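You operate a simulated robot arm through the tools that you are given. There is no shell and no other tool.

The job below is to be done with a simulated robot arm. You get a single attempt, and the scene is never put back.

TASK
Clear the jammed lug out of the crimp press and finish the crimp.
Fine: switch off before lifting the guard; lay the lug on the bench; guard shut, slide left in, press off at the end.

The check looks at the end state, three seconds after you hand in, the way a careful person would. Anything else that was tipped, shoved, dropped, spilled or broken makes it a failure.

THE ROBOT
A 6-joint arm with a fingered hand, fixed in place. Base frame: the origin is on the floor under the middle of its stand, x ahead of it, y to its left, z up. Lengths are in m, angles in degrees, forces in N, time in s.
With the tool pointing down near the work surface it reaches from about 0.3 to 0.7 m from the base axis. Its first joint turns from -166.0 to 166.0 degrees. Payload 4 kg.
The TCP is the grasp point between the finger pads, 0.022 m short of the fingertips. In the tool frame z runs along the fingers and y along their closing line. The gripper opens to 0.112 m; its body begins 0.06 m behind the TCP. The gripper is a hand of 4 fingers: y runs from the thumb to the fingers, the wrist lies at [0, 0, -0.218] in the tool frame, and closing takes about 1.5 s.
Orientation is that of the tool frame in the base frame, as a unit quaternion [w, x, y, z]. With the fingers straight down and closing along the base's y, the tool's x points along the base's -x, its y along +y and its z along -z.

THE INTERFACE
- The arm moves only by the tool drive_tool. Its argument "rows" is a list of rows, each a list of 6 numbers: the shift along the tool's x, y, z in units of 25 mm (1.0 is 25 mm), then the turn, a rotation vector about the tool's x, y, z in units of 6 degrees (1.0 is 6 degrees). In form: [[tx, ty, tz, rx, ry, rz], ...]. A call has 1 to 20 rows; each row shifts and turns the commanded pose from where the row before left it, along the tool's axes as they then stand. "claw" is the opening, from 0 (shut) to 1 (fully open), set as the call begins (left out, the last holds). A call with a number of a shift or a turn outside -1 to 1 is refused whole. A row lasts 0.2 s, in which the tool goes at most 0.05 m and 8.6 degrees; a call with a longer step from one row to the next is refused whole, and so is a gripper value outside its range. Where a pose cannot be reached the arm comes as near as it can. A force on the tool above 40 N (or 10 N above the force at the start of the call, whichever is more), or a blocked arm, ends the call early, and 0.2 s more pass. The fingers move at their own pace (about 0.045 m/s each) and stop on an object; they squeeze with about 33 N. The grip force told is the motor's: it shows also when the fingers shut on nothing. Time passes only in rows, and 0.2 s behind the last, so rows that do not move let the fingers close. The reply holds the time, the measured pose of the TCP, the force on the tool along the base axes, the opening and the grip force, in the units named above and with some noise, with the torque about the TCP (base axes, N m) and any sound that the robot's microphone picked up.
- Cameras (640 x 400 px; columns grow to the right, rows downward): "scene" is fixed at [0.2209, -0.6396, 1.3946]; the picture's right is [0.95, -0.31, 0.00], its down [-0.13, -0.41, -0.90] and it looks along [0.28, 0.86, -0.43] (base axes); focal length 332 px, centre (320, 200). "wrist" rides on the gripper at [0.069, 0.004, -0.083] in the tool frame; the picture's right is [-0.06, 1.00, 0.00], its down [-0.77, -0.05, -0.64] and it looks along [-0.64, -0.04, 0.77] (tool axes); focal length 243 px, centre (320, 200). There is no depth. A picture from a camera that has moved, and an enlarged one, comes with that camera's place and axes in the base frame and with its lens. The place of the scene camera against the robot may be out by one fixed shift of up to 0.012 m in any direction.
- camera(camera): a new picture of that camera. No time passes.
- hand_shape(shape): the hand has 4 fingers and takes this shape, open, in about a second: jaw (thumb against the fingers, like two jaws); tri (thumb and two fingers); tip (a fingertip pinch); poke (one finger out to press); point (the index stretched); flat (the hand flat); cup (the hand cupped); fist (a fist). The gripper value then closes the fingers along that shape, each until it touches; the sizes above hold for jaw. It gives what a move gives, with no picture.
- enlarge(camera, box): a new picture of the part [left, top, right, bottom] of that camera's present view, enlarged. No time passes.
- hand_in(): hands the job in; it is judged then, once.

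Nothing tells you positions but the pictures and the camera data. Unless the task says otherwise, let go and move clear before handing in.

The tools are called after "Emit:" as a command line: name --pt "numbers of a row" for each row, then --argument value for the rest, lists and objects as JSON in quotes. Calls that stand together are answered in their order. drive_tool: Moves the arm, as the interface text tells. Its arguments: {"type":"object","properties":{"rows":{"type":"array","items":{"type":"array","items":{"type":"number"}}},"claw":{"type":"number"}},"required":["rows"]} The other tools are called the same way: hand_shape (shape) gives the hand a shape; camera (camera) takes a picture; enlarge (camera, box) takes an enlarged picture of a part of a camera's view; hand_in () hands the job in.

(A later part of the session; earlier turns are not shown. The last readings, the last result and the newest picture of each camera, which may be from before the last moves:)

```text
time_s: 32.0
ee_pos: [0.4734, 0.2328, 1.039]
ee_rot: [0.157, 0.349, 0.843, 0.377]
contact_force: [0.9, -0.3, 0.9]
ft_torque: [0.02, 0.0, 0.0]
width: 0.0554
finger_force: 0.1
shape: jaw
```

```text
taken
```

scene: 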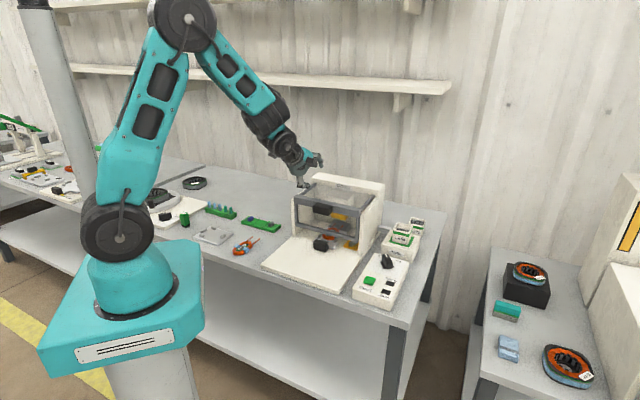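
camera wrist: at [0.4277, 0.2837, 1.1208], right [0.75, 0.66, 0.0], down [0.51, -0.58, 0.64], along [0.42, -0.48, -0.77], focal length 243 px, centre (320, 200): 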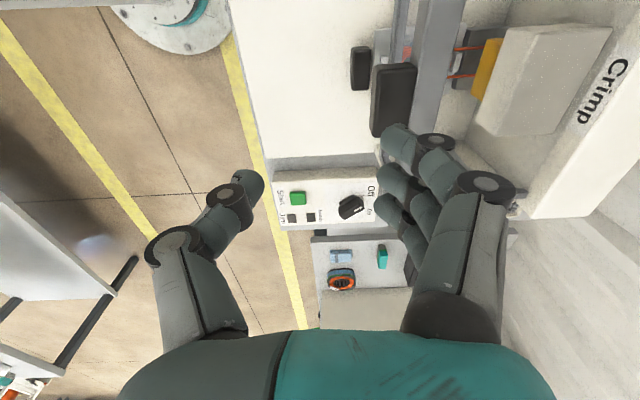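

Following well. Continuing to horizontal.

Emit:
drive_tool --pt "0 0 0 -1 0 0" --pt "0 0 0 -1 0 0" --pt "0 0 0 -1 0 0" --pt "0 0 0 -1 0 0" --pt "0 0 0 -1 0 0" --pt "0 0 0 -1 0 0" --pt "0 0 0 -1 0 0" --pt "0 0 0 0 0 0"

Emit:
camera --camera "scene"

Emit:
camera --camera "wrist"

```text
time_s: 33.8
ee_pos: [0.5306, 0.2505, 1.0848]
ee_rot: [0.268, 0.272, 0.657, 0.65]
contact_force: [-0.4, -0.6, 0.6]
ft_torque: [-0.02, 0.02, 0.02]
width: 0.0556
finger_force: 0.1
shape: jaw
out of reach, approached as far as the arm can: row 6, 7
```

```text
taken
```

scene: 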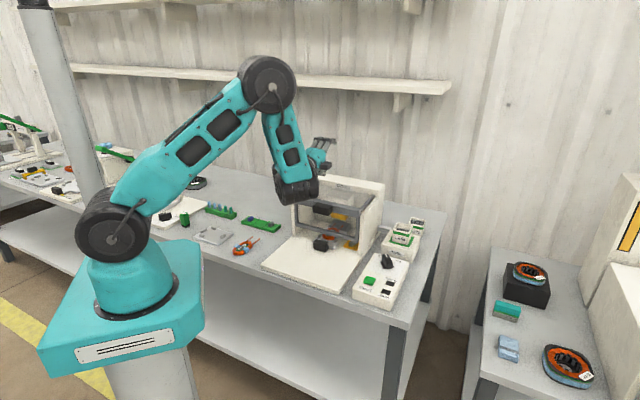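

```text
taken
camera wrist: at [0.4239, 0.2409, 1.0898], right [0.06, -0.04, 1.0], down [0.09, -1.0, -0.04], along [0.99, 0.09, -0.05], focal length 243 px, centre (320, 200)
```

wrist: 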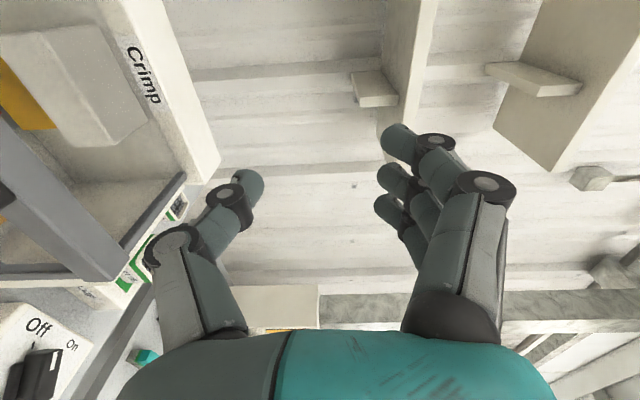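

A fully horizontal hand is out of reach there, so I'll back off to a downward hand and use a side pinch on the handle instead. First I'll undo the pitch.

Emit:
drive_tool --pt "0 0 0 1 0 0" --pt "0 0 0 1 0 0" --pt "0 0 0 1 0 0" --pt "0 0 0 1 0 0" --pt "0 0 0 1 0 0" --pt "0 0 0 0 0 0"

Emit:
drive_tool --pt "0 0 0 1 0 0" --pt "0 0 0 1 0 0" --pt "0 0 0 1 0 0" --pt "0 0 0 1 0 0" --pt "0 0 0 1 0 0" --pt "0 0 0 1 0 0" --pt "0 0 0 1 0 0" --pt "0 0 0 1 0 0" --pt "0 0 0 1 0 0" --pt "0 0 0 1 0 0" --pt "0 0 0 0 0 0"

```text
time_s: 35.2
ee_pos: [0.5311, 0.2506, 1.0859]
ee_rot: [0.191, 0.331, 0.8, 0.462]
contact_force: [-0.1, 0.3, -0.7]
ft_torque: [-0.05, -0.03, 0.0]
width: 0.0554
finger_force: 0.0
shape: jaw
```

```text
time_s: 37.6
ee_pos: [0.5318, 0.2505, 1.0844]
ee_rot: [0.0, 0.383, 0.924, 0.0]
contact_force: [-0.8, -0.2, 0.6]
ft_torque: [-0.04, 0.02, 0.0]
width: 0.0555
finger_force: 0.0
shape: jaw
```

Back to vertical at (0.53, 0.25, 1.085). I'll yaw back to 45° and try the fingertip-pinch shape to see which fingers it uses.

Emit:
drive_tool --pt "0 0 0 0 0 -1" --pt "0 0 0 0 0 -1" --pt "0 0 0 0 0 -1" --pt "0 0 0 0 0 -1" --pt "0 0 0 0 0 -1" --pt "0 0 0 0 0 -1" --pt "0 0 0 0 0 -1" --pt "0 0 0 0 0 -1" --pt "0 0 0 0 0 -1" --pt "0 0 0 0 0 -1" --pt "0 0 0 0 0 -1" --pt "0 0 0 0 0 -1" --pt "0 0 0 0 0 -1" --pt "0 0 0 0 0 -1" --pt "0 0 0 0 0 -1" --pt "1 0.4 0 0 0 0" --pt "1 0.4 0 0 0 0" --pt "0 0 0 0 0 0"

Emit:
hand_shape --shape "tip"

Emit:
camera --camera "wrist"

Emit:
enlarge --camera "scene" --box '[270, 120, 400, 260]'

```text
time_s: 41.4
ee_pos: [0.481, 0.2298, 1.0849]
ee_rot: [-0.001, -0.382, 0.924, 0.0]
contact_force: [0.3, 0.0, -0.2]
ft_torque: [-0.01, 0.01, -0.03]
width: 0.0556
finger_force: 0.0
shape: jaw
```

```text
time_s: 42.3
ee_pos: [0.4816, 0.2291, 1.084]
ee_rot: [0.0, -0.383, 0.924, 0.0]
contact_force: [0.2, -0.2, 0.2]
ft_torque: [0.0, -0.01, 0.01]
width: 0.1117
finger_force: 0.1
shape: tip
```

```text
taken
camera wrist: at [0.4296, 0.1834, 1.1671], right [-0.66, 0.75, 0.0], down [0.58, 0.51, 0.64], along [0.48, 0.42, -0.77], focal length 243 px, centre (320, 200)
```

wrist: 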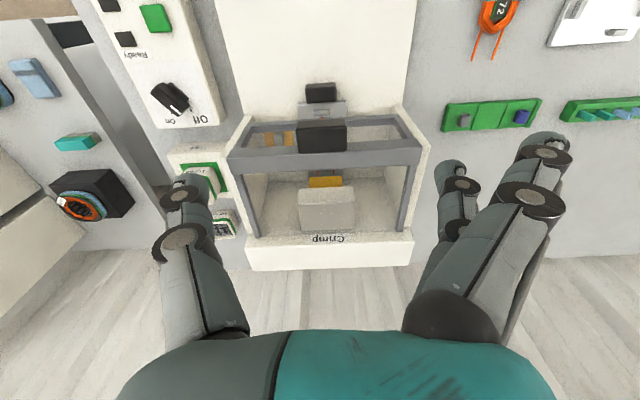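

```text
2.86 times, centred on (335, 190) of scene
camera zoom: at [0.2209, -0.6396, 1.3946], right [0.95, -0.31, 0.0], down [-0.13, -0.41, -0.9], along [0.28, 0.86, -0.43], focal length 949 px, centre (277, 229)
```

zoom: 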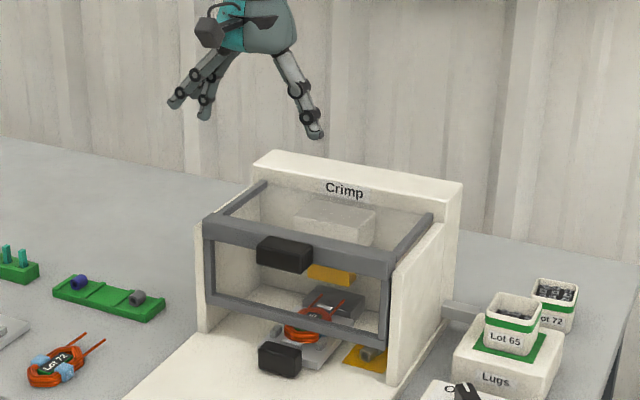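

I'll partly close this shape to see which finger meets the thumb and where.

Emit:
drive_tool --pt "0 0 0 0 0 0" --pt "0 0 0 0 0 0" --pt "0 0 0 0 0 0" --pt "0 0 0 0 0 0" --pt "0 0 0 0 0 0" --pt "0 0 0 0 0 0" --claw 0.3

Emit:
camera --camera "wrist"

Emit:
enlarge --camera "scene" --box '[280, 100, 380, 200]'

```text
time_s: 43.7
ee_pos: [0.4818, 0.2298, 1.084]
ee_rot: [0.0, -0.383, 0.924, 0.0]
contact_force: [0.0, 0.0, -0.6]
ft_torque: [-0.01, 0.02, 0.0]
width: 0.0342
finger_force: 0.0
shape: tip
```

```text
taken
camera wrist: at [0.4296, 0.1834, 1.1671], right [-0.66, 0.75, 0.0], down [0.58, 0.51, 0.64], along [0.48, 0.42, -0.77], focal length 243 px, centre (320, 200)
```

wrist: 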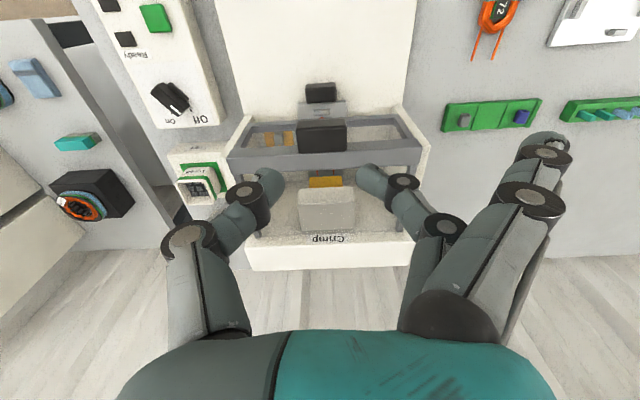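

```text
4.00 times, centred on (330, 150) of scene
camera zoom: at [0.2209, -0.6396, 1.3946], right [0.95, -0.31, 0.0], down [-0.13, -0.41, -0.9], along [0.28, 0.86, -0.43], focal length 1329 px, centre (280, 400)
```

zoom: 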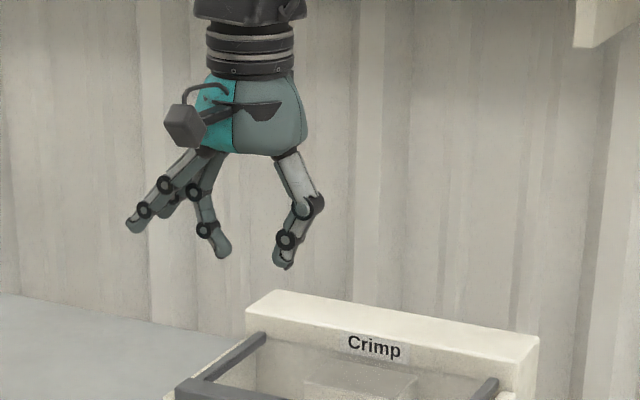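

The tip shape pinches with thumb and middle finger, with the outer fingers spread away; that suits a narrow side pinch on the handle. I'll measure the handle closely.

Emit:
enlarge --camera "wrist" --box '[220, 70, 440, 250]'

Emit:
enlarge --camera "scene" --box '[290, 175, 360, 250]'

```text
2.22 times, centred on (330, 160) of wrist
camera zoom: at [0.4296, 0.1834, 1.1671], right [-0.66, 0.75, 0.0], down [0.58, 0.51, 0.64], along [0.48, 0.42, -0.77], focal length 539 px, centre (298, 289)
```

zoom: 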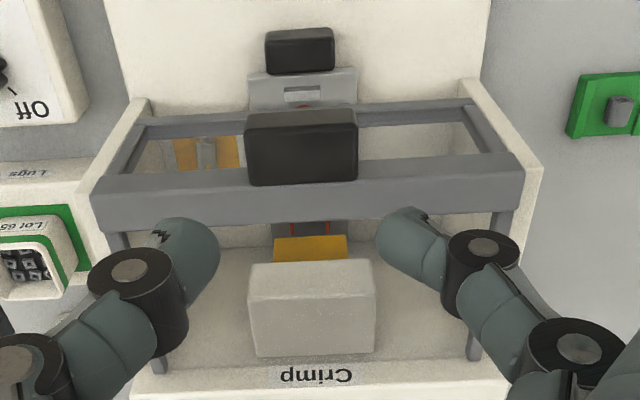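

```text
5.33 times, centred on (325, 212) of scene
camera zoom: at [0.2209, -0.6396, 1.3946], right [0.95, -0.31, 0.0], down [-0.13, -0.41, -0.9], along [0.28, 0.86, -0.43], focal length 1772 px, centre (293, 133)
```

zoom: 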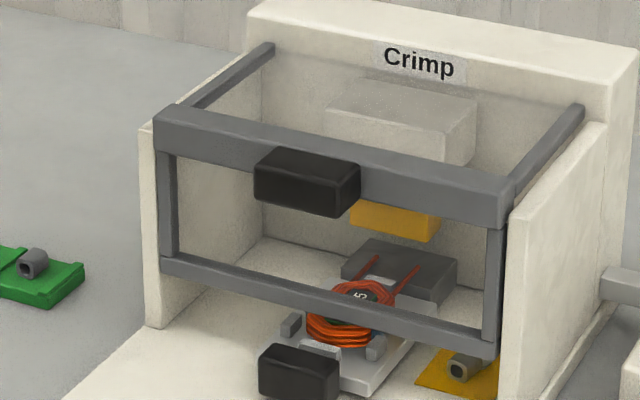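

The handle spans u≈0.151–0.208, v≈0.545–0.571, z≈0.883–0.913, and the guard hinge is near v≈0.72, z≈0.905. I'll pitch the hand 60° forward with the tip shape opened to about 8 cm, then move to a pre-grasp in front of the handle.

Emit:
drive_tool --pt "0 0 0 0 -1 0" --pt "0 0 0 0 -1 0" --pt "0 0 0 0 -1 0" --pt "0 0 0 0 -1 0" --pt "0 0 0 0 -1 0" --pt "0 0 0 0 -1 0" --pt "0 0 0 0 -1 0" --pt "0 0 0 0 -1 0" --pt "0 0 0 0 -1 0" --pt "0 0 0 0 -1 0" --pt "0 0 0 0 0 0" --claw 0.75

Emit:
camera --camera "wrist"

```text
time_s: 46.1
ee_pos: [0.4817, 0.2293, 1.0854]
ee_rot: [0.462, -0.331, 0.8, 0.192]
contact_force: [-0.7, 0.0, -0.1]
ft_torque: [0.01, -0.01, 0.01]
width: 0.0836
finger_force: 0.2
shape: tip
```

```text
taken
camera wrist: at [0.4033, 0.1573, 1.0656], right [-0.68, 0.73, 0.06], down [-0.09, -0.16, 0.98], along [0.72, 0.67, 0.17], focal length 243 px, centre (320, 200)
```

wrist: 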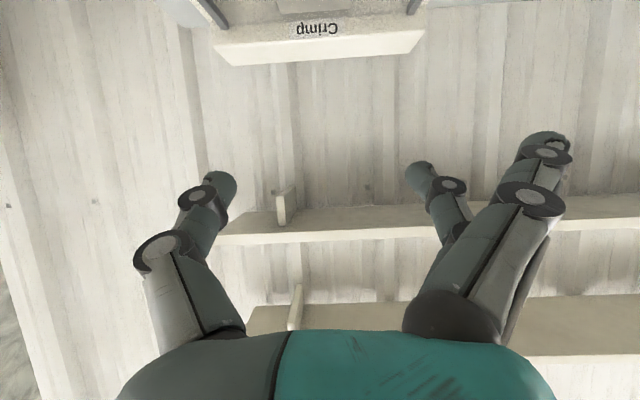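

Reached. Now down to the pre-grasp in front of the handle.

Emit:
drive_tool --pt "0.91 0 0.357 0 0 0" --pt "0.91 0 0.357 0 0 0" --pt "0.91 0 0.357 0 0 0" --pt "0.91 0 0.357 0 0 0" --pt "0.91 0 0.357 0 0 0" --pt "0.91 0 0.357 0 0 0" --pt "0 0 0 0 0 0"

Emit:
camera --camera "wrist"

Emit:
enlarge --camera "scene" --box '[250, 130, 390, 270]'

```text
time_s: 47.7
ee_pos: [0.4662, 0.2147, 0.9405]
ee_rot: [0.462, -0.331, 0.8, 0.192]
contact_force: [-0.4, -0.4, 0.1]
ft_torque: [-0.02, 0.02, -0.04]
width: 0.0837
finger_force: 0.0
shape: tip
```

```text
taken
camera wrist: at [0.3872, 0.1422, 0.9204], right [-0.68, 0.73, 0.06], down [-0.09, -0.16, 0.98], along [0.73, 0.67, 0.17], focal length 243 px, centre (320, 200)
```

wrist: 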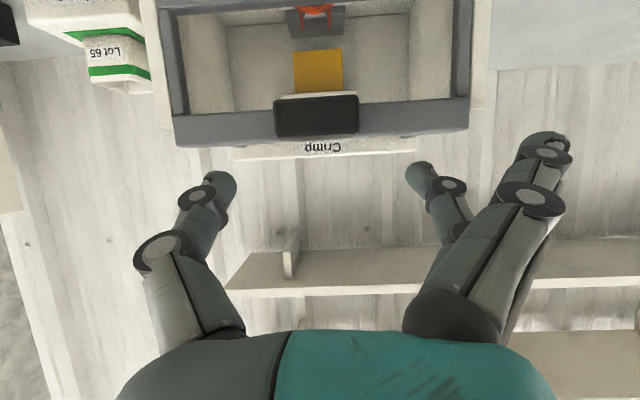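

```text
2.86 times, centred on (320, 200) of scene
camera zoom: at [0.2209, -0.6396, 1.3946], right [0.95, -0.31, 0.0], down [-0.13, -0.41, -0.9], along [0.28, 0.86, -0.43], focal length 949 px, centre (320, 200)
```

zoom: 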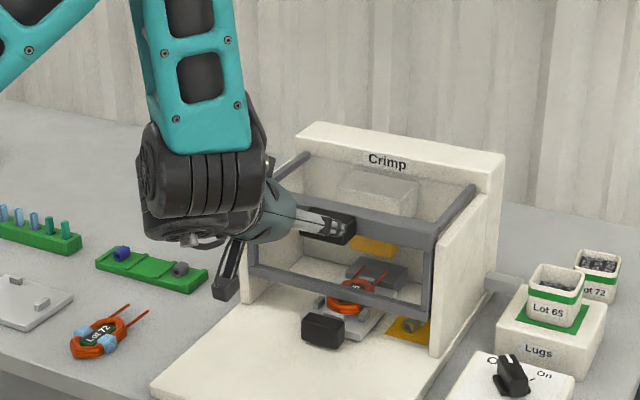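

The handle reads u 0.151–0.207, z 0.880–0.906 from this view, consistent. I'll advance along the fingers until they straddle the handle.

Emit:
drive_tool --pt "0.06 -0.05 0.8 0 0 0" --pt "0.06 0 0.8 0 0 0" --pt "0.06 0 0.8 0 0 0" --pt "0.02 0 0.4 0 0 0" --pt "0 0 0.2 0 0 0" --pt "0 0 0.2 0 0 0" --pt "0 0 0 0 0 0"

Emit:
camera --camera "wrist"

Emit:
enlarge --camera "scene" --box '[270, 160, 370, 250]'

```text
time_s: 49.3
ee_pos: [0.5133, 0.2599, 0.8949]
ee_rot: [0.462, -0.332, 0.8, 0.192]
contact_force: [-0.1, 0.5, 0.2]
ft_torque: [0.01, 0.03, -0.04]
width: 0.0839
finger_force: 0.0
shape: tip
```

```text
taken
camera wrist: at [0.4354, 0.1883, 0.8762], right [-0.68, 0.73, 0.06], down [-0.09, -0.16, 0.98], along [0.72, 0.67, 0.17], focal length 243 px, centre (320, 200)
```

wrist: 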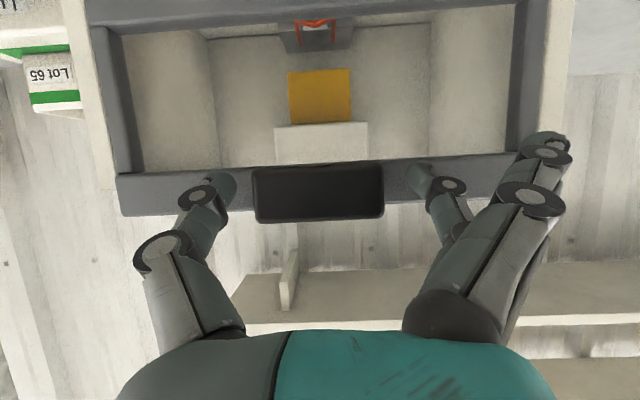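

```text
4.44 times, centred on (320, 205) of scene
camera zoom: at [0.2209, -0.6396, 1.3946], right [0.95, -0.31, 0.0], down [-0.13, -0.41, -0.9], along [0.28, 0.86, -0.43], focal length 1476 px, centre (320, 178)
```

zoom: 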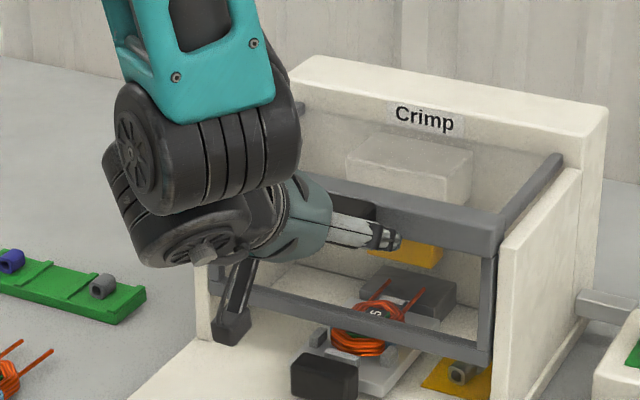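

The thumb and middle finger straddle the handle with no contact. Closing the pinch.

Emit:
drive_tool --pt "0 0 0 0 0 0" --pt "0 0 0 0 0 0" --pt "0 0 0 0 0 0" --pt "0 0 0 0 0 0" --pt "0 0 0 0 0 0" --pt "0 0 0 0 0 0" --claw 0

Emit:
camera --camera "wrist"

```text
time_s: 50.7
ee_pos: [0.5146, 0.2596, 0.8955]
ee_rot: [0.462, -0.332, 0.8, 0.192]
contact_force: [0.9, 1.2, -0.2]
ft_torque: [-0.04, 0.01, -0.01]
width: 0.0527
finger_force: 33.4
shape: tip
```

```text
taken
camera wrist: at [0.4355, 0.1883, 0.8763], right [-0.68, 0.73, 0.06], down [-0.09, -0.16, 0.98], along [0.72, 0.67, 0.17], focal length 243 px, centre (320, 200)
```

wrist: 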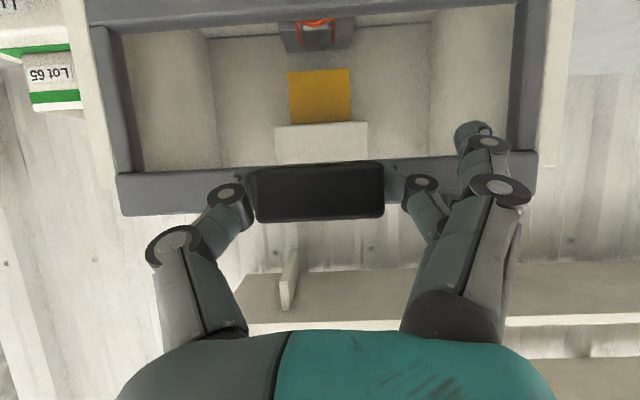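

Firm grip on the handle at 53 mm. I'll begin lifting along the hinge arc in small steps with the hand pitching half as fast as the guard, and watch the force.

Emit:
drive_tool --pt "-0.625 0 -0.366 0 0.5 0" --pt "-0.646 0 -0.334 0 0.5 0" --pt "0 0 0 0 0 0"

Emit:
enlarge --camera "scene" --box '[260, 150, 380, 260]'

```text
time_s: 51.5
ee_pos: [0.5144, 0.2615, 0.9327]
ee_rot: [0.419, -0.341, 0.823, 0.174]
contact_force: [2.3, 2.3, -2.7]
ft_torque: [-0.03, 0.05, 0.01]
width: 0.0524
finger_force: 33.1
shape: tip
```

```text
3.64 times, centred on (320, 205) of scene
camera zoom: at [0.2209, -0.6396, 1.3946], right [0.95, -0.31, 0.0], down [-0.13, -0.41, -0.9], along [0.28, 0.86, -0.43], focal length 1208 px, centre (320, 182)
```

zoom: 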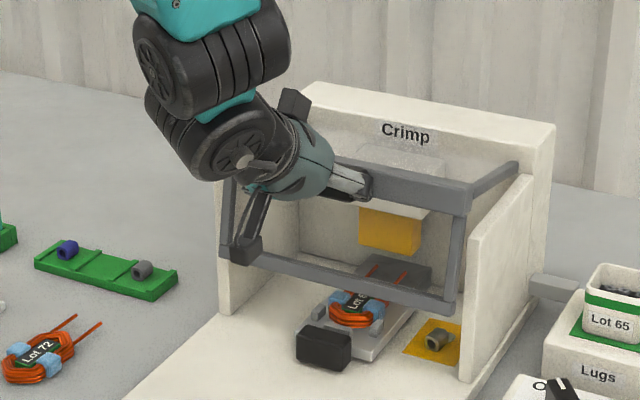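

The guard is swinging up smoothly with tiny forces, and the slide with its "Lot 6x" coil and the lug on the yellow pad are clearly visible. Continuing the arc.

Emit:
drive_tool --pt "-0.66 0 -0.296 0 0.5 0" --pt "-0.676 0 -0.265 0 0.5 0" --pt "-0.689 0 -0.227 0 0.5 0" --pt "-0.701 0 -0.192 0 0.5 0" --pt "0 0 0 0 0 0"

Emit:
enlarge --camera "scene" --box '[260, 130, 400, 260]'

```text
time_s: 52.7
ee_pos: [0.5321, 0.2778, 1.0]
ee_rot: [0.331, -0.357, 0.862, 0.137]
contact_force: [-7.1, -7.1, 0.1]
ft_torque: [-0.24, 0.16, 0.01]
width: 0.0523
finger_force: 32.8
shape: tip
```

```text
3.08 times, centred on (330, 195) of scene
camera zoom: at [0.2209, -0.6396, 1.3946], right [0.95, -0.31, 0.0], down [-0.13, -0.41, -0.9], along [0.28, 0.86, -0.43], focal length 1022 px, centre (289, 215)
```

zoom: 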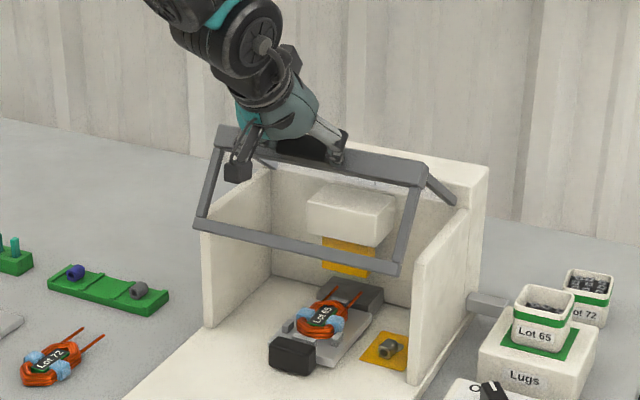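

The guard is at about 40° and the force is a modest 10 N back toward me, so the true radius is slightly larger. I'll continue with a small correction.

Emit:
drive_tool --pt "-0.687 0 -0.189 0 0.5 0" --pt "-0.695 0 -0.147 0 0.5 0" --pt "-0.702 0 -0.108 0 0.5 0" --pt "0 0 0 0 0 0"

Emit:
enlarge --camera "scene" --box '[260, 110, 400, 260]'

```text
time_s: 53.7
ee_pos: [0.558, 0.3029, 1.0421]
ee_rot: [0.264, -0.367, 0.885, 0.109]
contact_force: [-4.7, -7.7, 7.9]
ft_torque: [-0.24, 0.08, 0.06]
width: 0.0525
finger_force: 33.0
shape: tip
```

```text
2.67 times, centred on (330, 185) of scene
camera zoom: at [0.2209, -0.6396, 1.3946], right [0.95, -0.31, 0.0], down [-0.13, -0.41, -0.9], along [0.28, 0.86, -0.43], focal length 886 px, centre (293, 240)
```

zoom: 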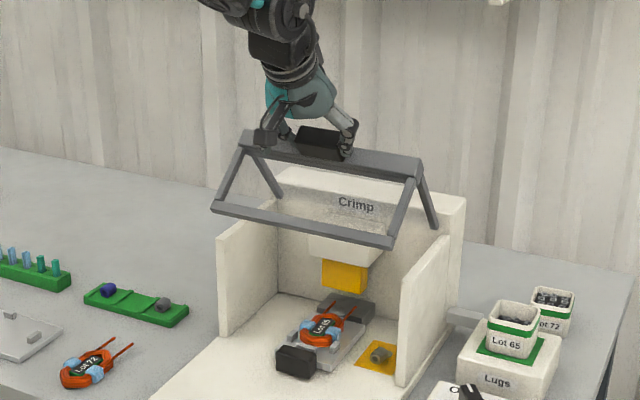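

The guard is around 57° open. I'll go on to roughly 72° with a small outward correction.

Emit:
drive_tool --pt "-0.716 0 -0.141 0 0.5 0" --pt "-0.716 0 -0.04 0 0.5 0" --pt "-0.719 0 0.016 0 0.5 0" --pt "0 0 0 0 0 0"

Emit:
enlarge --camera "scene" --box '[260, 110, 400, 260]'

Emit:
camera --camera "wrist"

```text
time_s: 54.7
ee_pos: [0.589, 0.3335, 1.072]
ee_rot: [0.193, -0.375, 0.903, 0.08]
contact_force: [-5.4, -6.3, 12.7]
ft_torque: [-0.26, 0.13, 0.15]
width: 0.0524
finger_force: 32.7
shape: tip
```

```text
2.67 times, centred on (330, 185) of scene
camera zoom: at [0.2209, -0.6396, 1.3946], right [0.95, -0.31, 0.0], down [-0.13, -0.41, -0.9], along [0.28, 0.86, -0.43], focal length 886 px, centre (293, 240)
```

zoom: 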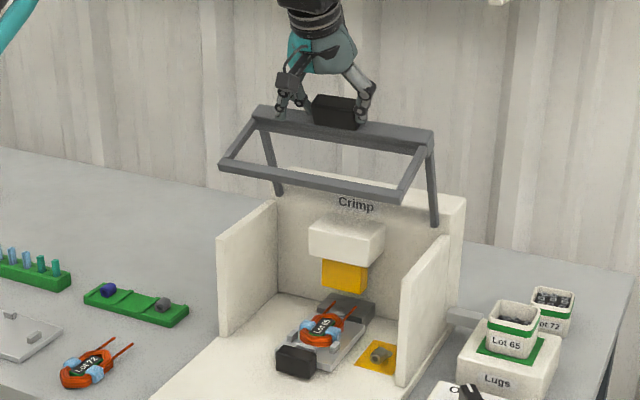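

```text
taken
camera wrist: at [0.5163, 0.2687, 1.1186], right [-0.66, 0.75, 0.03], down [0.34, 0.27, 0.9], along [0.66, 0.61, -0.44], focal length 243 px, centre (320, 200)
```

wrist: 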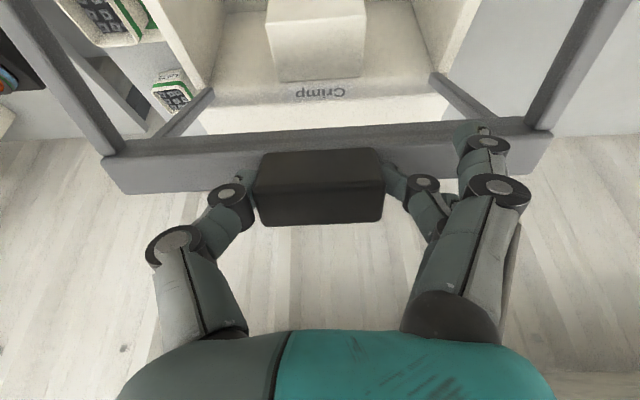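

About 75° open now. I'll relieve the upward force and go on to roughly 85–90° where it is likelier to stay.

Emit:
drive_tool --pt "-0.733 0 -0.054 0 0.5 0" --pt "-0.718 0 0.083 0 0.5 0" --pt "0 0 0 0 0 0"

Emit:
enlarge --camera "scene" --box '[260, 110, 400, 260]'

```text
time_s: 55.5
ee_pos: [0.6124, 0.358, 1.0848]
ee_rot: [0.146, -0.379, 0.912, 0.061]
contact_force: [0.0, -4.6, 14.3]
ft_torque: [-0.25, 0.1, 0.08]
width: 0.0526
finger_force: 33.1
shape: tip
```

```text
2.67 times, centred on (330, 185) of scene
camera zoom: at [0.2209, -0.6396, 1.3946], right [0.95, -0.31, 0.0], down [-0.13, -0.41, -0.9], along [0.28, 0.86, -0.43], focal length 886 px, centre (293, 240)
```

zoom: 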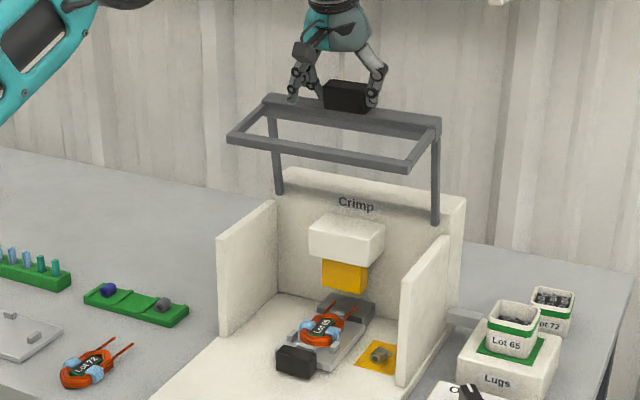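

The guard is about 80° open with a near-zero tangential load. To learn whether its hinge holds by friction, I'll move a few degrees back toward closed and read which way it pushes.

Emit:
drive_tool --pt "0.36 0 -0.1 0 -0.25 0" --pt "0.36 0 -0.05 0 -0.25 0" --pt "0 0 0 0 0 0"

```text
time_s: 56.3
ee_pos: [0.599, 0.3457, 1.0799]
ee_rot: [0.167, -0.376, 0.909, 0.07]
contact_force: [0.5, -0.7, -6.2]
ft_torque: [-0.13, 0.16, 0.12]
width: 0.0528
finger_force: 33.1
shape: tip
```

The load is small (1–2 N) but it seems inclined to close, so I'll open further and look for a stop or over-centre rest.

Emit:
drive_tool --pt "-0.742 0 0.131 0 0 0" --pt "-0.759 0 0.133 0 0 0" --pt "-0.741 0 0.212 0 0 0" --pt "0 0 0 0 0 0"

Emit:
enlarge --camera "scene" --box '[260, 90, 420, 260]'

Emit:
camera --camera "wrist"

```text
time_s: 57.3
ee_pos: [0.6377, 0.3821, 1.0897]
ee_rot: [0.171, -0.376, 0.908, 0.069]
contact_force: [-4.7, 2.6, 11.7]
ft_torque: [-0.06, 0.23, 0.19]
width: 0.0524
finger_force: 33.1
shape: tip
out of reach, approached as far as the arm can: row 3
```

```text
2.35 times, centred on (340, 175) of scene
camera zoom: at [0.2209, -0.6396, 1.3946], right [0.95, -0.31, 0.0], down [-0.13, -0.41, -0.9], along [0.28, 0.86, -0.43], focal length 782 px, centre (273, 259)
```

zoom: 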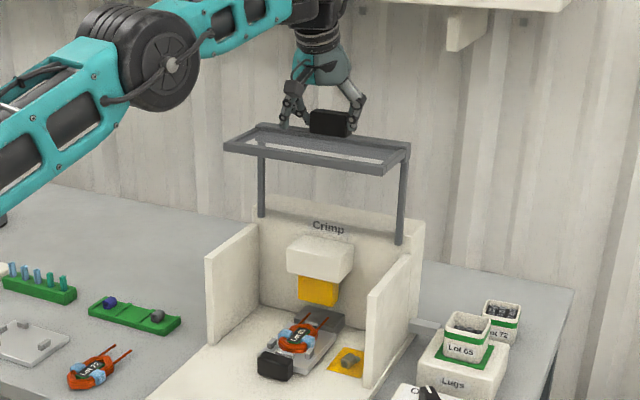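

```text
taken
camera wrist: at [0.5672, 0.3182, 1.1416], right [-0.66, 0.75, 0.02], down [0.37, 0.31, 0.88], along [0.65, 0.59, -0.48], focal length 243 px, centre (320, 200)
```

wrist: 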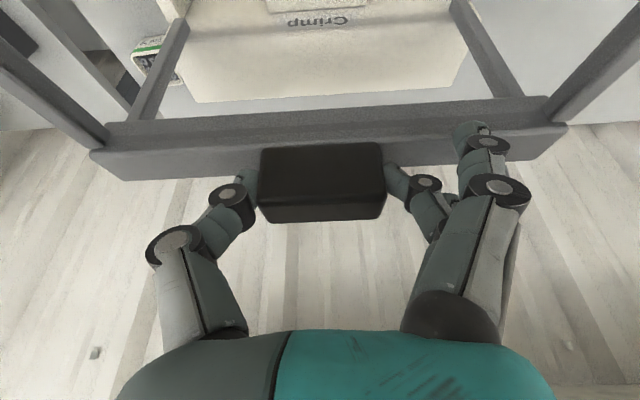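

The arm hit its reach limit with the guard at about 90°. I'll pitch the hand forward (pivoting in the pinch), which brings the wrist closer, and then push the guard on toward its stop.

Emit:
drive_tool --pt "0 0 -0.05 0 -0.6 0" --pt "0 0 -0.05 0 -0.6 0" --pt "0 0 0 0 -0.6 0" --pt "0 0 0 0 0 0"

Emit:
camera --camera "wrist"

```text
time_s: 58.3
ee_pos: [0.6358, 0.3802, 1.0881]
ee_rot: [0.252, -0.368, 0.888, 0.106]
contact_force: [-6.3, 2.3, -5.2]
ft_torque: [-0.11, 0.28, 0.22]
width: 0.0522
finger_force: 33.1
shape: tip
```

```text
taken
camera wrist: at [0.5605, 0.3112, 1.1232], right [-0.67, 0.74, 0.03], down [0.26, 0.19, 0.95], along [0.7, 0.64, -0.32], focal length 243 px, centre (320, 200)
```

wrist: 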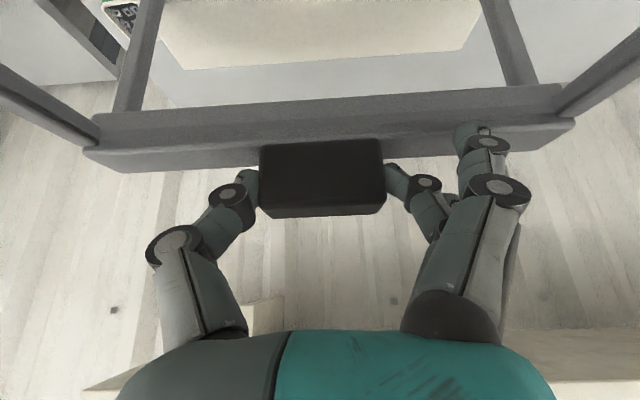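

Forces remain small. Now pushing on past 90°.

Emit:
drive_tool --pt "-0.685 0 0.338 0 -0.4 0" --pt "-0.599 0 0.486 0 -0.4 0" --pt "0 0 0 0 0 0"

Emit:
camera --camera "wrist"

Emit:
enlarge --camera "scene" --box '[260, 90, 420, 260]'

```text
time_s: 58.9
ee_pos: [0.659, 0.4019, 1.089]
ee_rot: [0.28, -0.364, 0.881, 0.118]
contact_force: [-22.9, -17.4, 6.5]
ft_torque: [-0.23, 0.27, 0.21]
width: 0.0526
finger_force: 33.2
shape: tip
stopped in row 3: the force on the tool passed its limit at 44 N (the readings are from after the stop); the commanded pose is now the measured one
```

```text
taken
camera wrist: at [0.5821, 0.3315, 1.1157], right [-0.67, 0.74, 0.04], down [0.22, 0.14, 0.97], along [0.71, 0.65, -0.26], focal length 243 px, centre (320, 200)
```

wrist: 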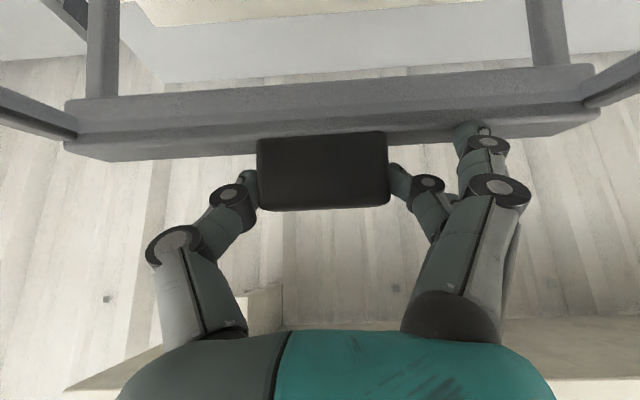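

```text
2.35 times, centred on (340, 175) of scene
camera zoom: at [0.2209, -0.6396, 1.3946], right [0.95, -0.31, 0.0], down [-0.13, -0.41, -0.9], along [0.28, 0.86, -0.43], focal length 782 px, centre (273, 259)
```

zoom: 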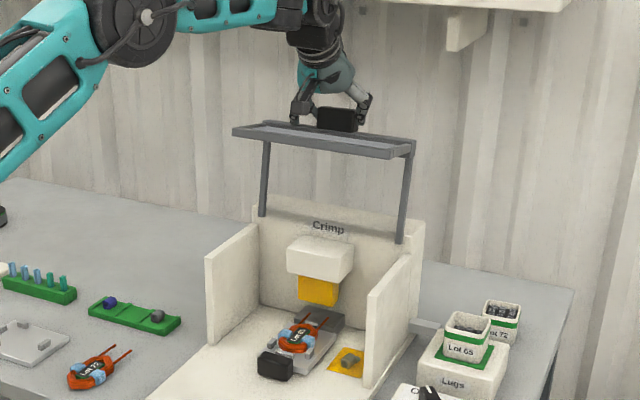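

I've hit the guard's stop at about 100° open. I'll relieve the push by a few millimetres so the guard rests near its stop, then check the force.

Emit:
drive_tool --pt "0.13 0 -0.093 0 0 0" --pt "0 0 0 0 0 0"

```text
time_s: 59.5
ee_pos: [0.6576, 0.4008, 1.089]
ee_rot: [0.282, -0.364, 0.88, 0.117]
contact_force: [-5.8, -1.1, 3.3]
ft_torque: [-0.03, 0.04, 0.27]
width: 0.0525
finger_force: 32.9
shape: tip
```

Residual force is small and the guard is against its stop. I'll open the pinch and see whether it stays.

Emit:
drive_tool --pt "0 0 0 0 0 0" --claw 0.65

Emit:
camera --camera "wrist"

Emit:
enlarge --camera "scene" --box '[260, 90, 420, 260]'

```text
time_s: 59.9
ee_pos: [0.6586, 0.4002, 1.0868]
ee_rot: [0.281, -0.362, 0.881, 0.117]
contact_force: [-0.2, -0.1, 1.0]
ft_torque: [0.0, 0.02, 0.04]
width: 0.0716
finger_force: 0.0
shape: tip
```

```text
taken
camera wrist: at [0.5814, 0.3299, 1.1142], right [-0.67, 0.74, 0.04], down [0.21, 0.14, 0.97], along [0.71, 0.65, -0.25], focal length 243 px, centre (320, 200)
```

wrist: 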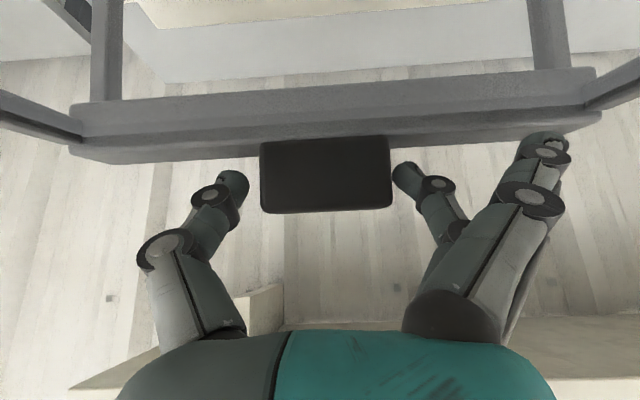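

```text
2.35 times, centred on (340, 175) of scene
camera zoom: at [0.2209, -0.6396, 1.3946], right [0.95, -0.31, 0.0], down [-0.13, -0.41, -0.9], along [0.28, 0.86, -0.43], focal length 782 px, centre (273, 259)
```

zoom: 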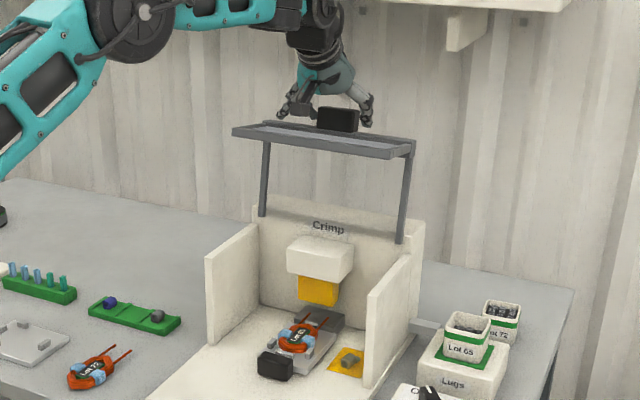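

The guard stays up after release. I'll wait a second to confirm, then withdraw along the finger axis.

Emit:
drive_tool --pt "0 0 0 0 0 0" --pt "0 0 0 0 0 0" --pt "0 0 0 0 0 0" --pt "0 0 0 0 0 0" --pt "0 0 -0.5 0 0 0" --pt "0 0 -1 0 0 0" --pt "0 0 -1 0 0 0" --pt "0 0 -1 0 0 0" --pt "0 0 0 0 0 0" --claw 0.8

Emit:
enlarge --camera "scene" --box '[260, 90, 420, 260]'

```text
time_s: 61.9
ee_pos: [0.621, 0.3644, 1.1596]
ee_rot: [0.282, -0.364, 0.88, 0.118]
contact_force: [0.0, -0.7, 0.2]
ft_torque: [-0.04, -0.01, 0.0]
width: 0.0896
finger_force: 0.1
shape: tip
```

```text
2.35 times, centred on (340, 175) of scene
camera zoom: at [0.2209, -0.6396, 1.3946], right [0.95, -0.31, 0.0], down [-0.13, -0.41, -0.9], along [0.28, 0.86, -0.43], focal length 782 px, centre (273, 259)
```

zoom: 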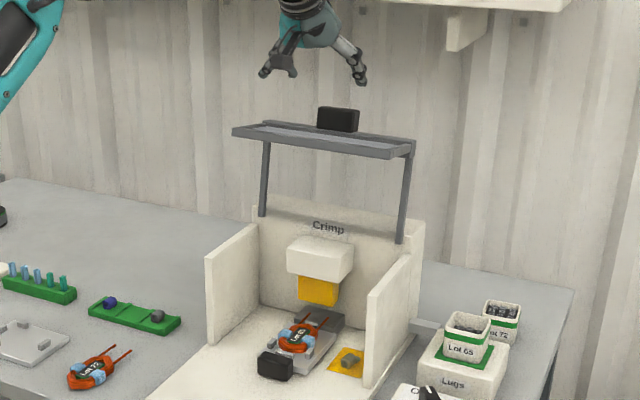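

The guard stays open on its own. Next I'll back away, come down in front of the open press and look at the lug and the slide.

Emit:
drive_tool --pt "0.815 0 -0.579 0 0 0" --pt "0.815 0 -0.579 0 0 0" --pt "0.815 0 -0.579 0 0 0" --pt "0.815 0 -0.579 0 0 0" --pt "0.815 0 -0.579 0 0 0" --pt "0.815 0 -0.579 0 0 0" --pt "0.815 0 -0.579 0 0 0" --pt "0.815 0 -0.579 0 0 0" --pt "0 0 0 0 0.85 0" --pt "0 0 0 0 0.85 0" --pt "0 0 0 0 0.85 0" --pt "0 0 0 0 0 0"

Emit:
drive_tool --pt "0.127 -0.214 0.933 0 0 0" --pt "0.127 -0.214 0.933 0 0 0" --pt "0.127 -0.214 0.933 0 0 0" --pt "0.127 -0.214 0.933 0 0 0" --pt "0.127 -0.214 0.933 0 0 0" --pt "0.127 -0.214 0.933 0 0 0" --pt "0.127 -0.214 0.933 0 0 0" --pt "0.127 -0.214 0.933 0 0 0" --pt "0.127 -0.214 0.933 0 0 0" --pt "0.127 -0.214 0.933 0 0 0" --pt "0 0 0 0 0 0"

Emit:
camera --camera "wrist"

Emit:
camera --camera "scene"

```text
time_s: 64.5
ee_pos: [0.481, 0.2223, 1.1589]
ee_rot: [0.162, -0.376, 0.91, 0.068]
contact_force: [-0.6, -0.3, 0.2]
ft_torque: [0.01, -0.03, 0.02]
width: 0.0894
finger_force: 0.0
shape: tip
```

```text
time_s: 66.9
ee_pos: [0.5534, 0.2205, 0.9293]
ee_rot: [0.161, -0.376, 0.91, 0.068]
contact_force: [-0.7, -0.5, -0.4]
ft_torque: [-0.02, -0.01, -0.01]
width: 0.0891
finger_force: 0.0
shape: tip
```

```text
taken
camera wrist: at [0.4842, 0.1582, 0.9821], right [-0.66, 0.75, 0.02], down [0.39, 0.31, 0.87], along [0.64, 0.58, -0.5], focal length 243 px, centre (320, 200)
```

wrist: 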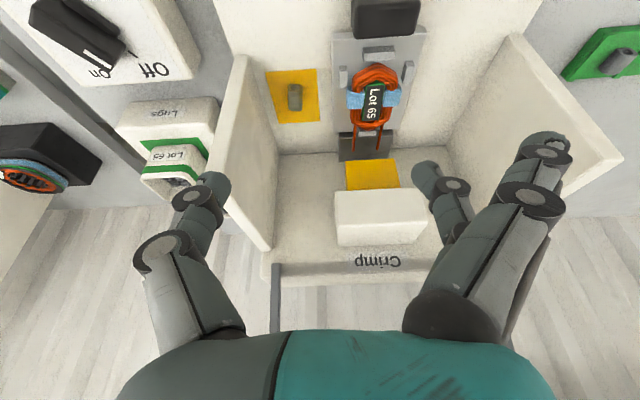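

```text
taken
```

scene: 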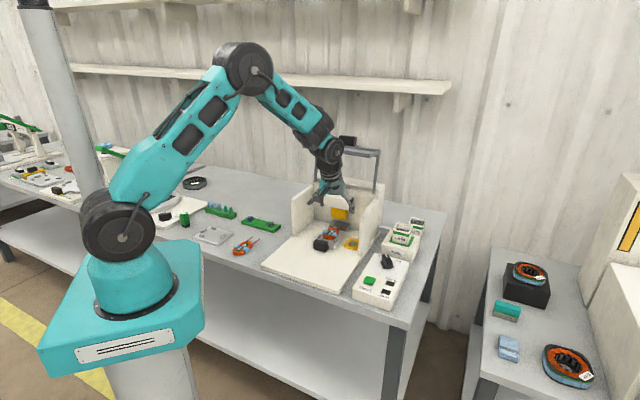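

A clear view: the lug lies on the yellow pad with its axis along the press depth; the coil "Lot 65" sits on the slide. Enlarging to measure the lug and check for anything in the die.

Emit:
enlarge --camera "wrist" --box '[220, 40, 440, 200]'

Emit:
enlarge --camera "wrist" --box '[255, 55, 335, 135]'

Emit:
enlarge --camera "scene" --box '[305, 215, 375, 265]'

```text
2.50 times, centred on (330, 120) of wrist
camera zoom: at [0.4842, 0.1582, 0.9821], right [-0.66, 0.75, 0.02], down [0.39, 0.31, 0.87], along [0.64, 0.58, -0.5], focal length 606 px, centre (295, 400)
```

zoom: 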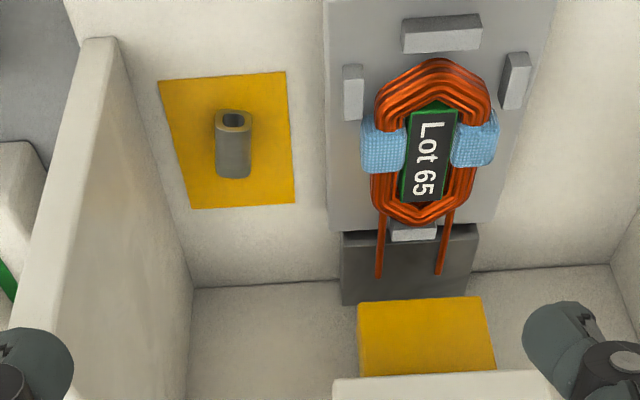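

```text
5.00 times, centred on (295, 95) of wrist
camera zoom: at [0.4842, 0.1582, 0.9821], right [-0.66, 0.75, 0.02], down [0.39, 0.31, 0.87], along [0.64, 0.58, -0.5], focal length 1213 px, centre (445, 725)
```

zoom: 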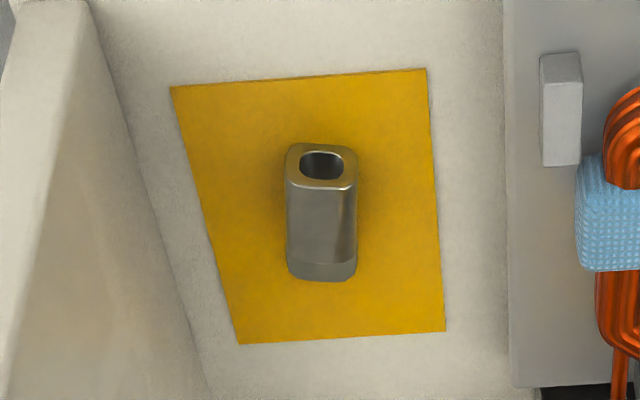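

```text
8.00 times, centred on (340, 240) of scene
camera zoom: at [0.2209, -0.6396, 1.3946], right [0.95, -0.31, 0.0], down [-0.13, -0.41, -0.9], along [0.28, 0.86, -0.43], focal length 2657 px, centre (160, -120)
```

zoom: 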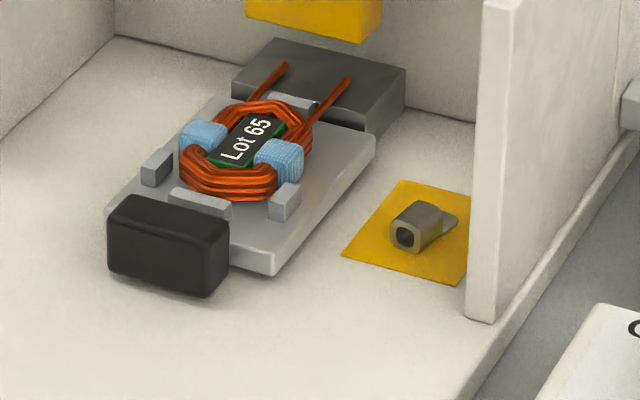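

The lug is a small tube with a flat tongue: barrel about u 0.254–0.269, v 0.615–0.633, z 0.744–0.759, with the right wall at u≈0.30. A pinch along its length fits best, so I'll turn the hand so thumb is in front and finger behind, with a slight lean away from the wall.

Emit:
drive_tool --pt "0 0 -0.11 0 0.45 0.945" --pt "0 0 -0.11 0 0 0.945" --pt "0 0 -0.11 0 0 0.945" --pt "0 0 -0.11 0 0 0.945" --pt "0 0 -0.11 0 0 0.945" --pt "0 0 -0.11 0 0 0.945" --pt "0 0 -0.11 0 0 0.945" --pt "0 0 -0.11 0 0 0.945" --pt "0 0 -0.11 0 0 0.945" --pt "0 0 -0.11 0 0 0.945" --pt "0 0 -0.11 0 0 0.945" --pt "0 0 -0.11 0 0 0.945" --pt "0 0 -0.11 0 0 0.945" --pt "0 0 -0.11 0 0 0.945" --pt "0 0 -0.11 0 0 0.945" --pt "0 0 0 0 0 0" --claw 0.4

Emit:
camera --camera "wrist"

Emit:
camera --camera "scene"

```text
time_s: 70.3
ee_pos: [0.544, 0.2126, 0.9693]
ee_rot: [0.062, 0.34, 0.928, 0.139]
contact_force: [-0.1, -0.3, -0.6]
ft_torque: [0.02, 0.0, 0.0]
width: 0.045
finger_force: 0.0
shape: tip
```

```text
taken
camera wrist: at [0.4767, 0.2429, 1.0481], right [0.66, 0.69, 0.3], down [0.42, -0.67, 0.61], along [0.62, -0.28, -0.73], focal length 243 px, centre (320, 200)
```

wrist: 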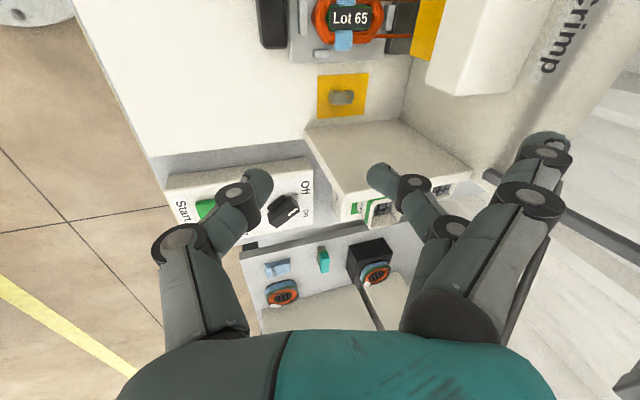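

```text
taken
```

scene: 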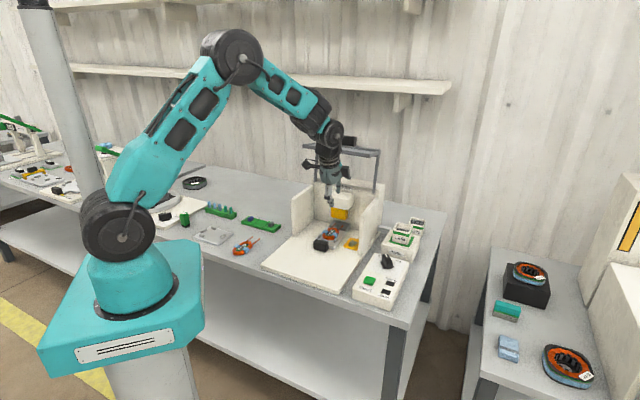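

I'll finish the orientation: reduce the pitch to about 10° and lean the wrist about 12° toward the press centre.

Emit:
drive_tool --pt "0 0 0 0.62 -1 0" --pt "0 0 0 0.62 -1 0" --pt "0 0 0 0 0 0"

Emit:
camera --camera "wrist"

Emit:
enlarge --camera "wrist" --box '[260, 20, 440, 160]'

```text
time_s: 71.1
ee_pos: [0.5441, 0.2128, 0.9695]
ee_rot: [0.138, 0.355, 0.924, 0.043]
contact_force: [-0.5, -0.3, 0.0]
ft_torque: [0.0, -0.01, 0.01]
width: 0.0453
finger_force: 0.0
shape: tip
```

```text
taken
camera wrist: at [0.4745, 0.2642, 1.0337], right [0.69, 0.7, 0.19], down [0.33, -0.53, 0.78], along [0.65, -0.47, -0.6], focal length 243 px, centre (320, 200)
```

wrist: 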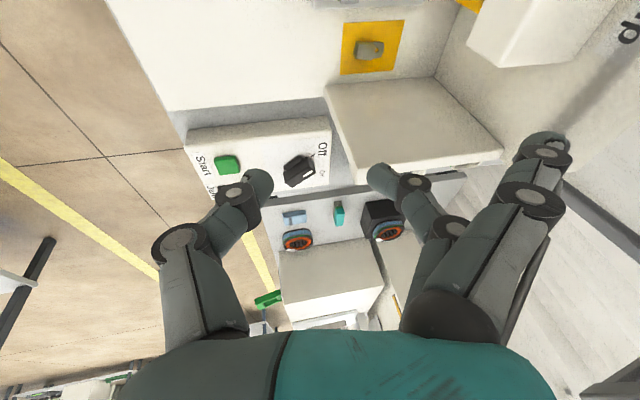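

```text
2.86 times, centred on (350, 90) of wrist
camera zoom: at [0.4745, 0.2642, 1.0337], right [0.69, 0.7, 0.19], down [0.33, -0.53, 0.78], along [0.65, -0.47, -0.6], focal length 693 px, centre (234, 514)
```

zoom: 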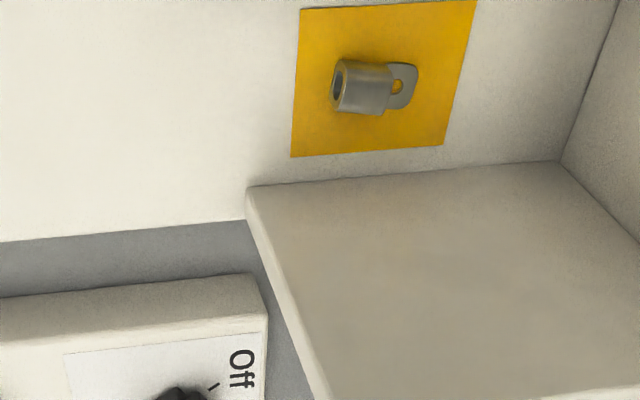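

The lug (barrel about v 0.616–0.637, tongue to 0.654) is clear in view. The ram block overhangs at u<0.224, v>0.625, so I'll reduce the sideways lean and increase pitch slightly to keep the palm clear of both ram and wall.

Emit:
drive_tool --pt "0 0 0 -0.5 0.8 0" --pt "0 0 0 -0.5 0.78 0" --pt "0 0 0 0 0 0" --claw 0.32

```text
time_s: 71.9
ee_pos: [0.5448, 0.2123, 0.9703]
ee_rot: [0.078, 0.343, 0.928, 0.121]
contact_force: [0.5, 0.2, -0.2]
ft_torque: [-0.03, -0.02, -0.05]
width: 0.0364
finger_force: 0.0
shape: tip
```

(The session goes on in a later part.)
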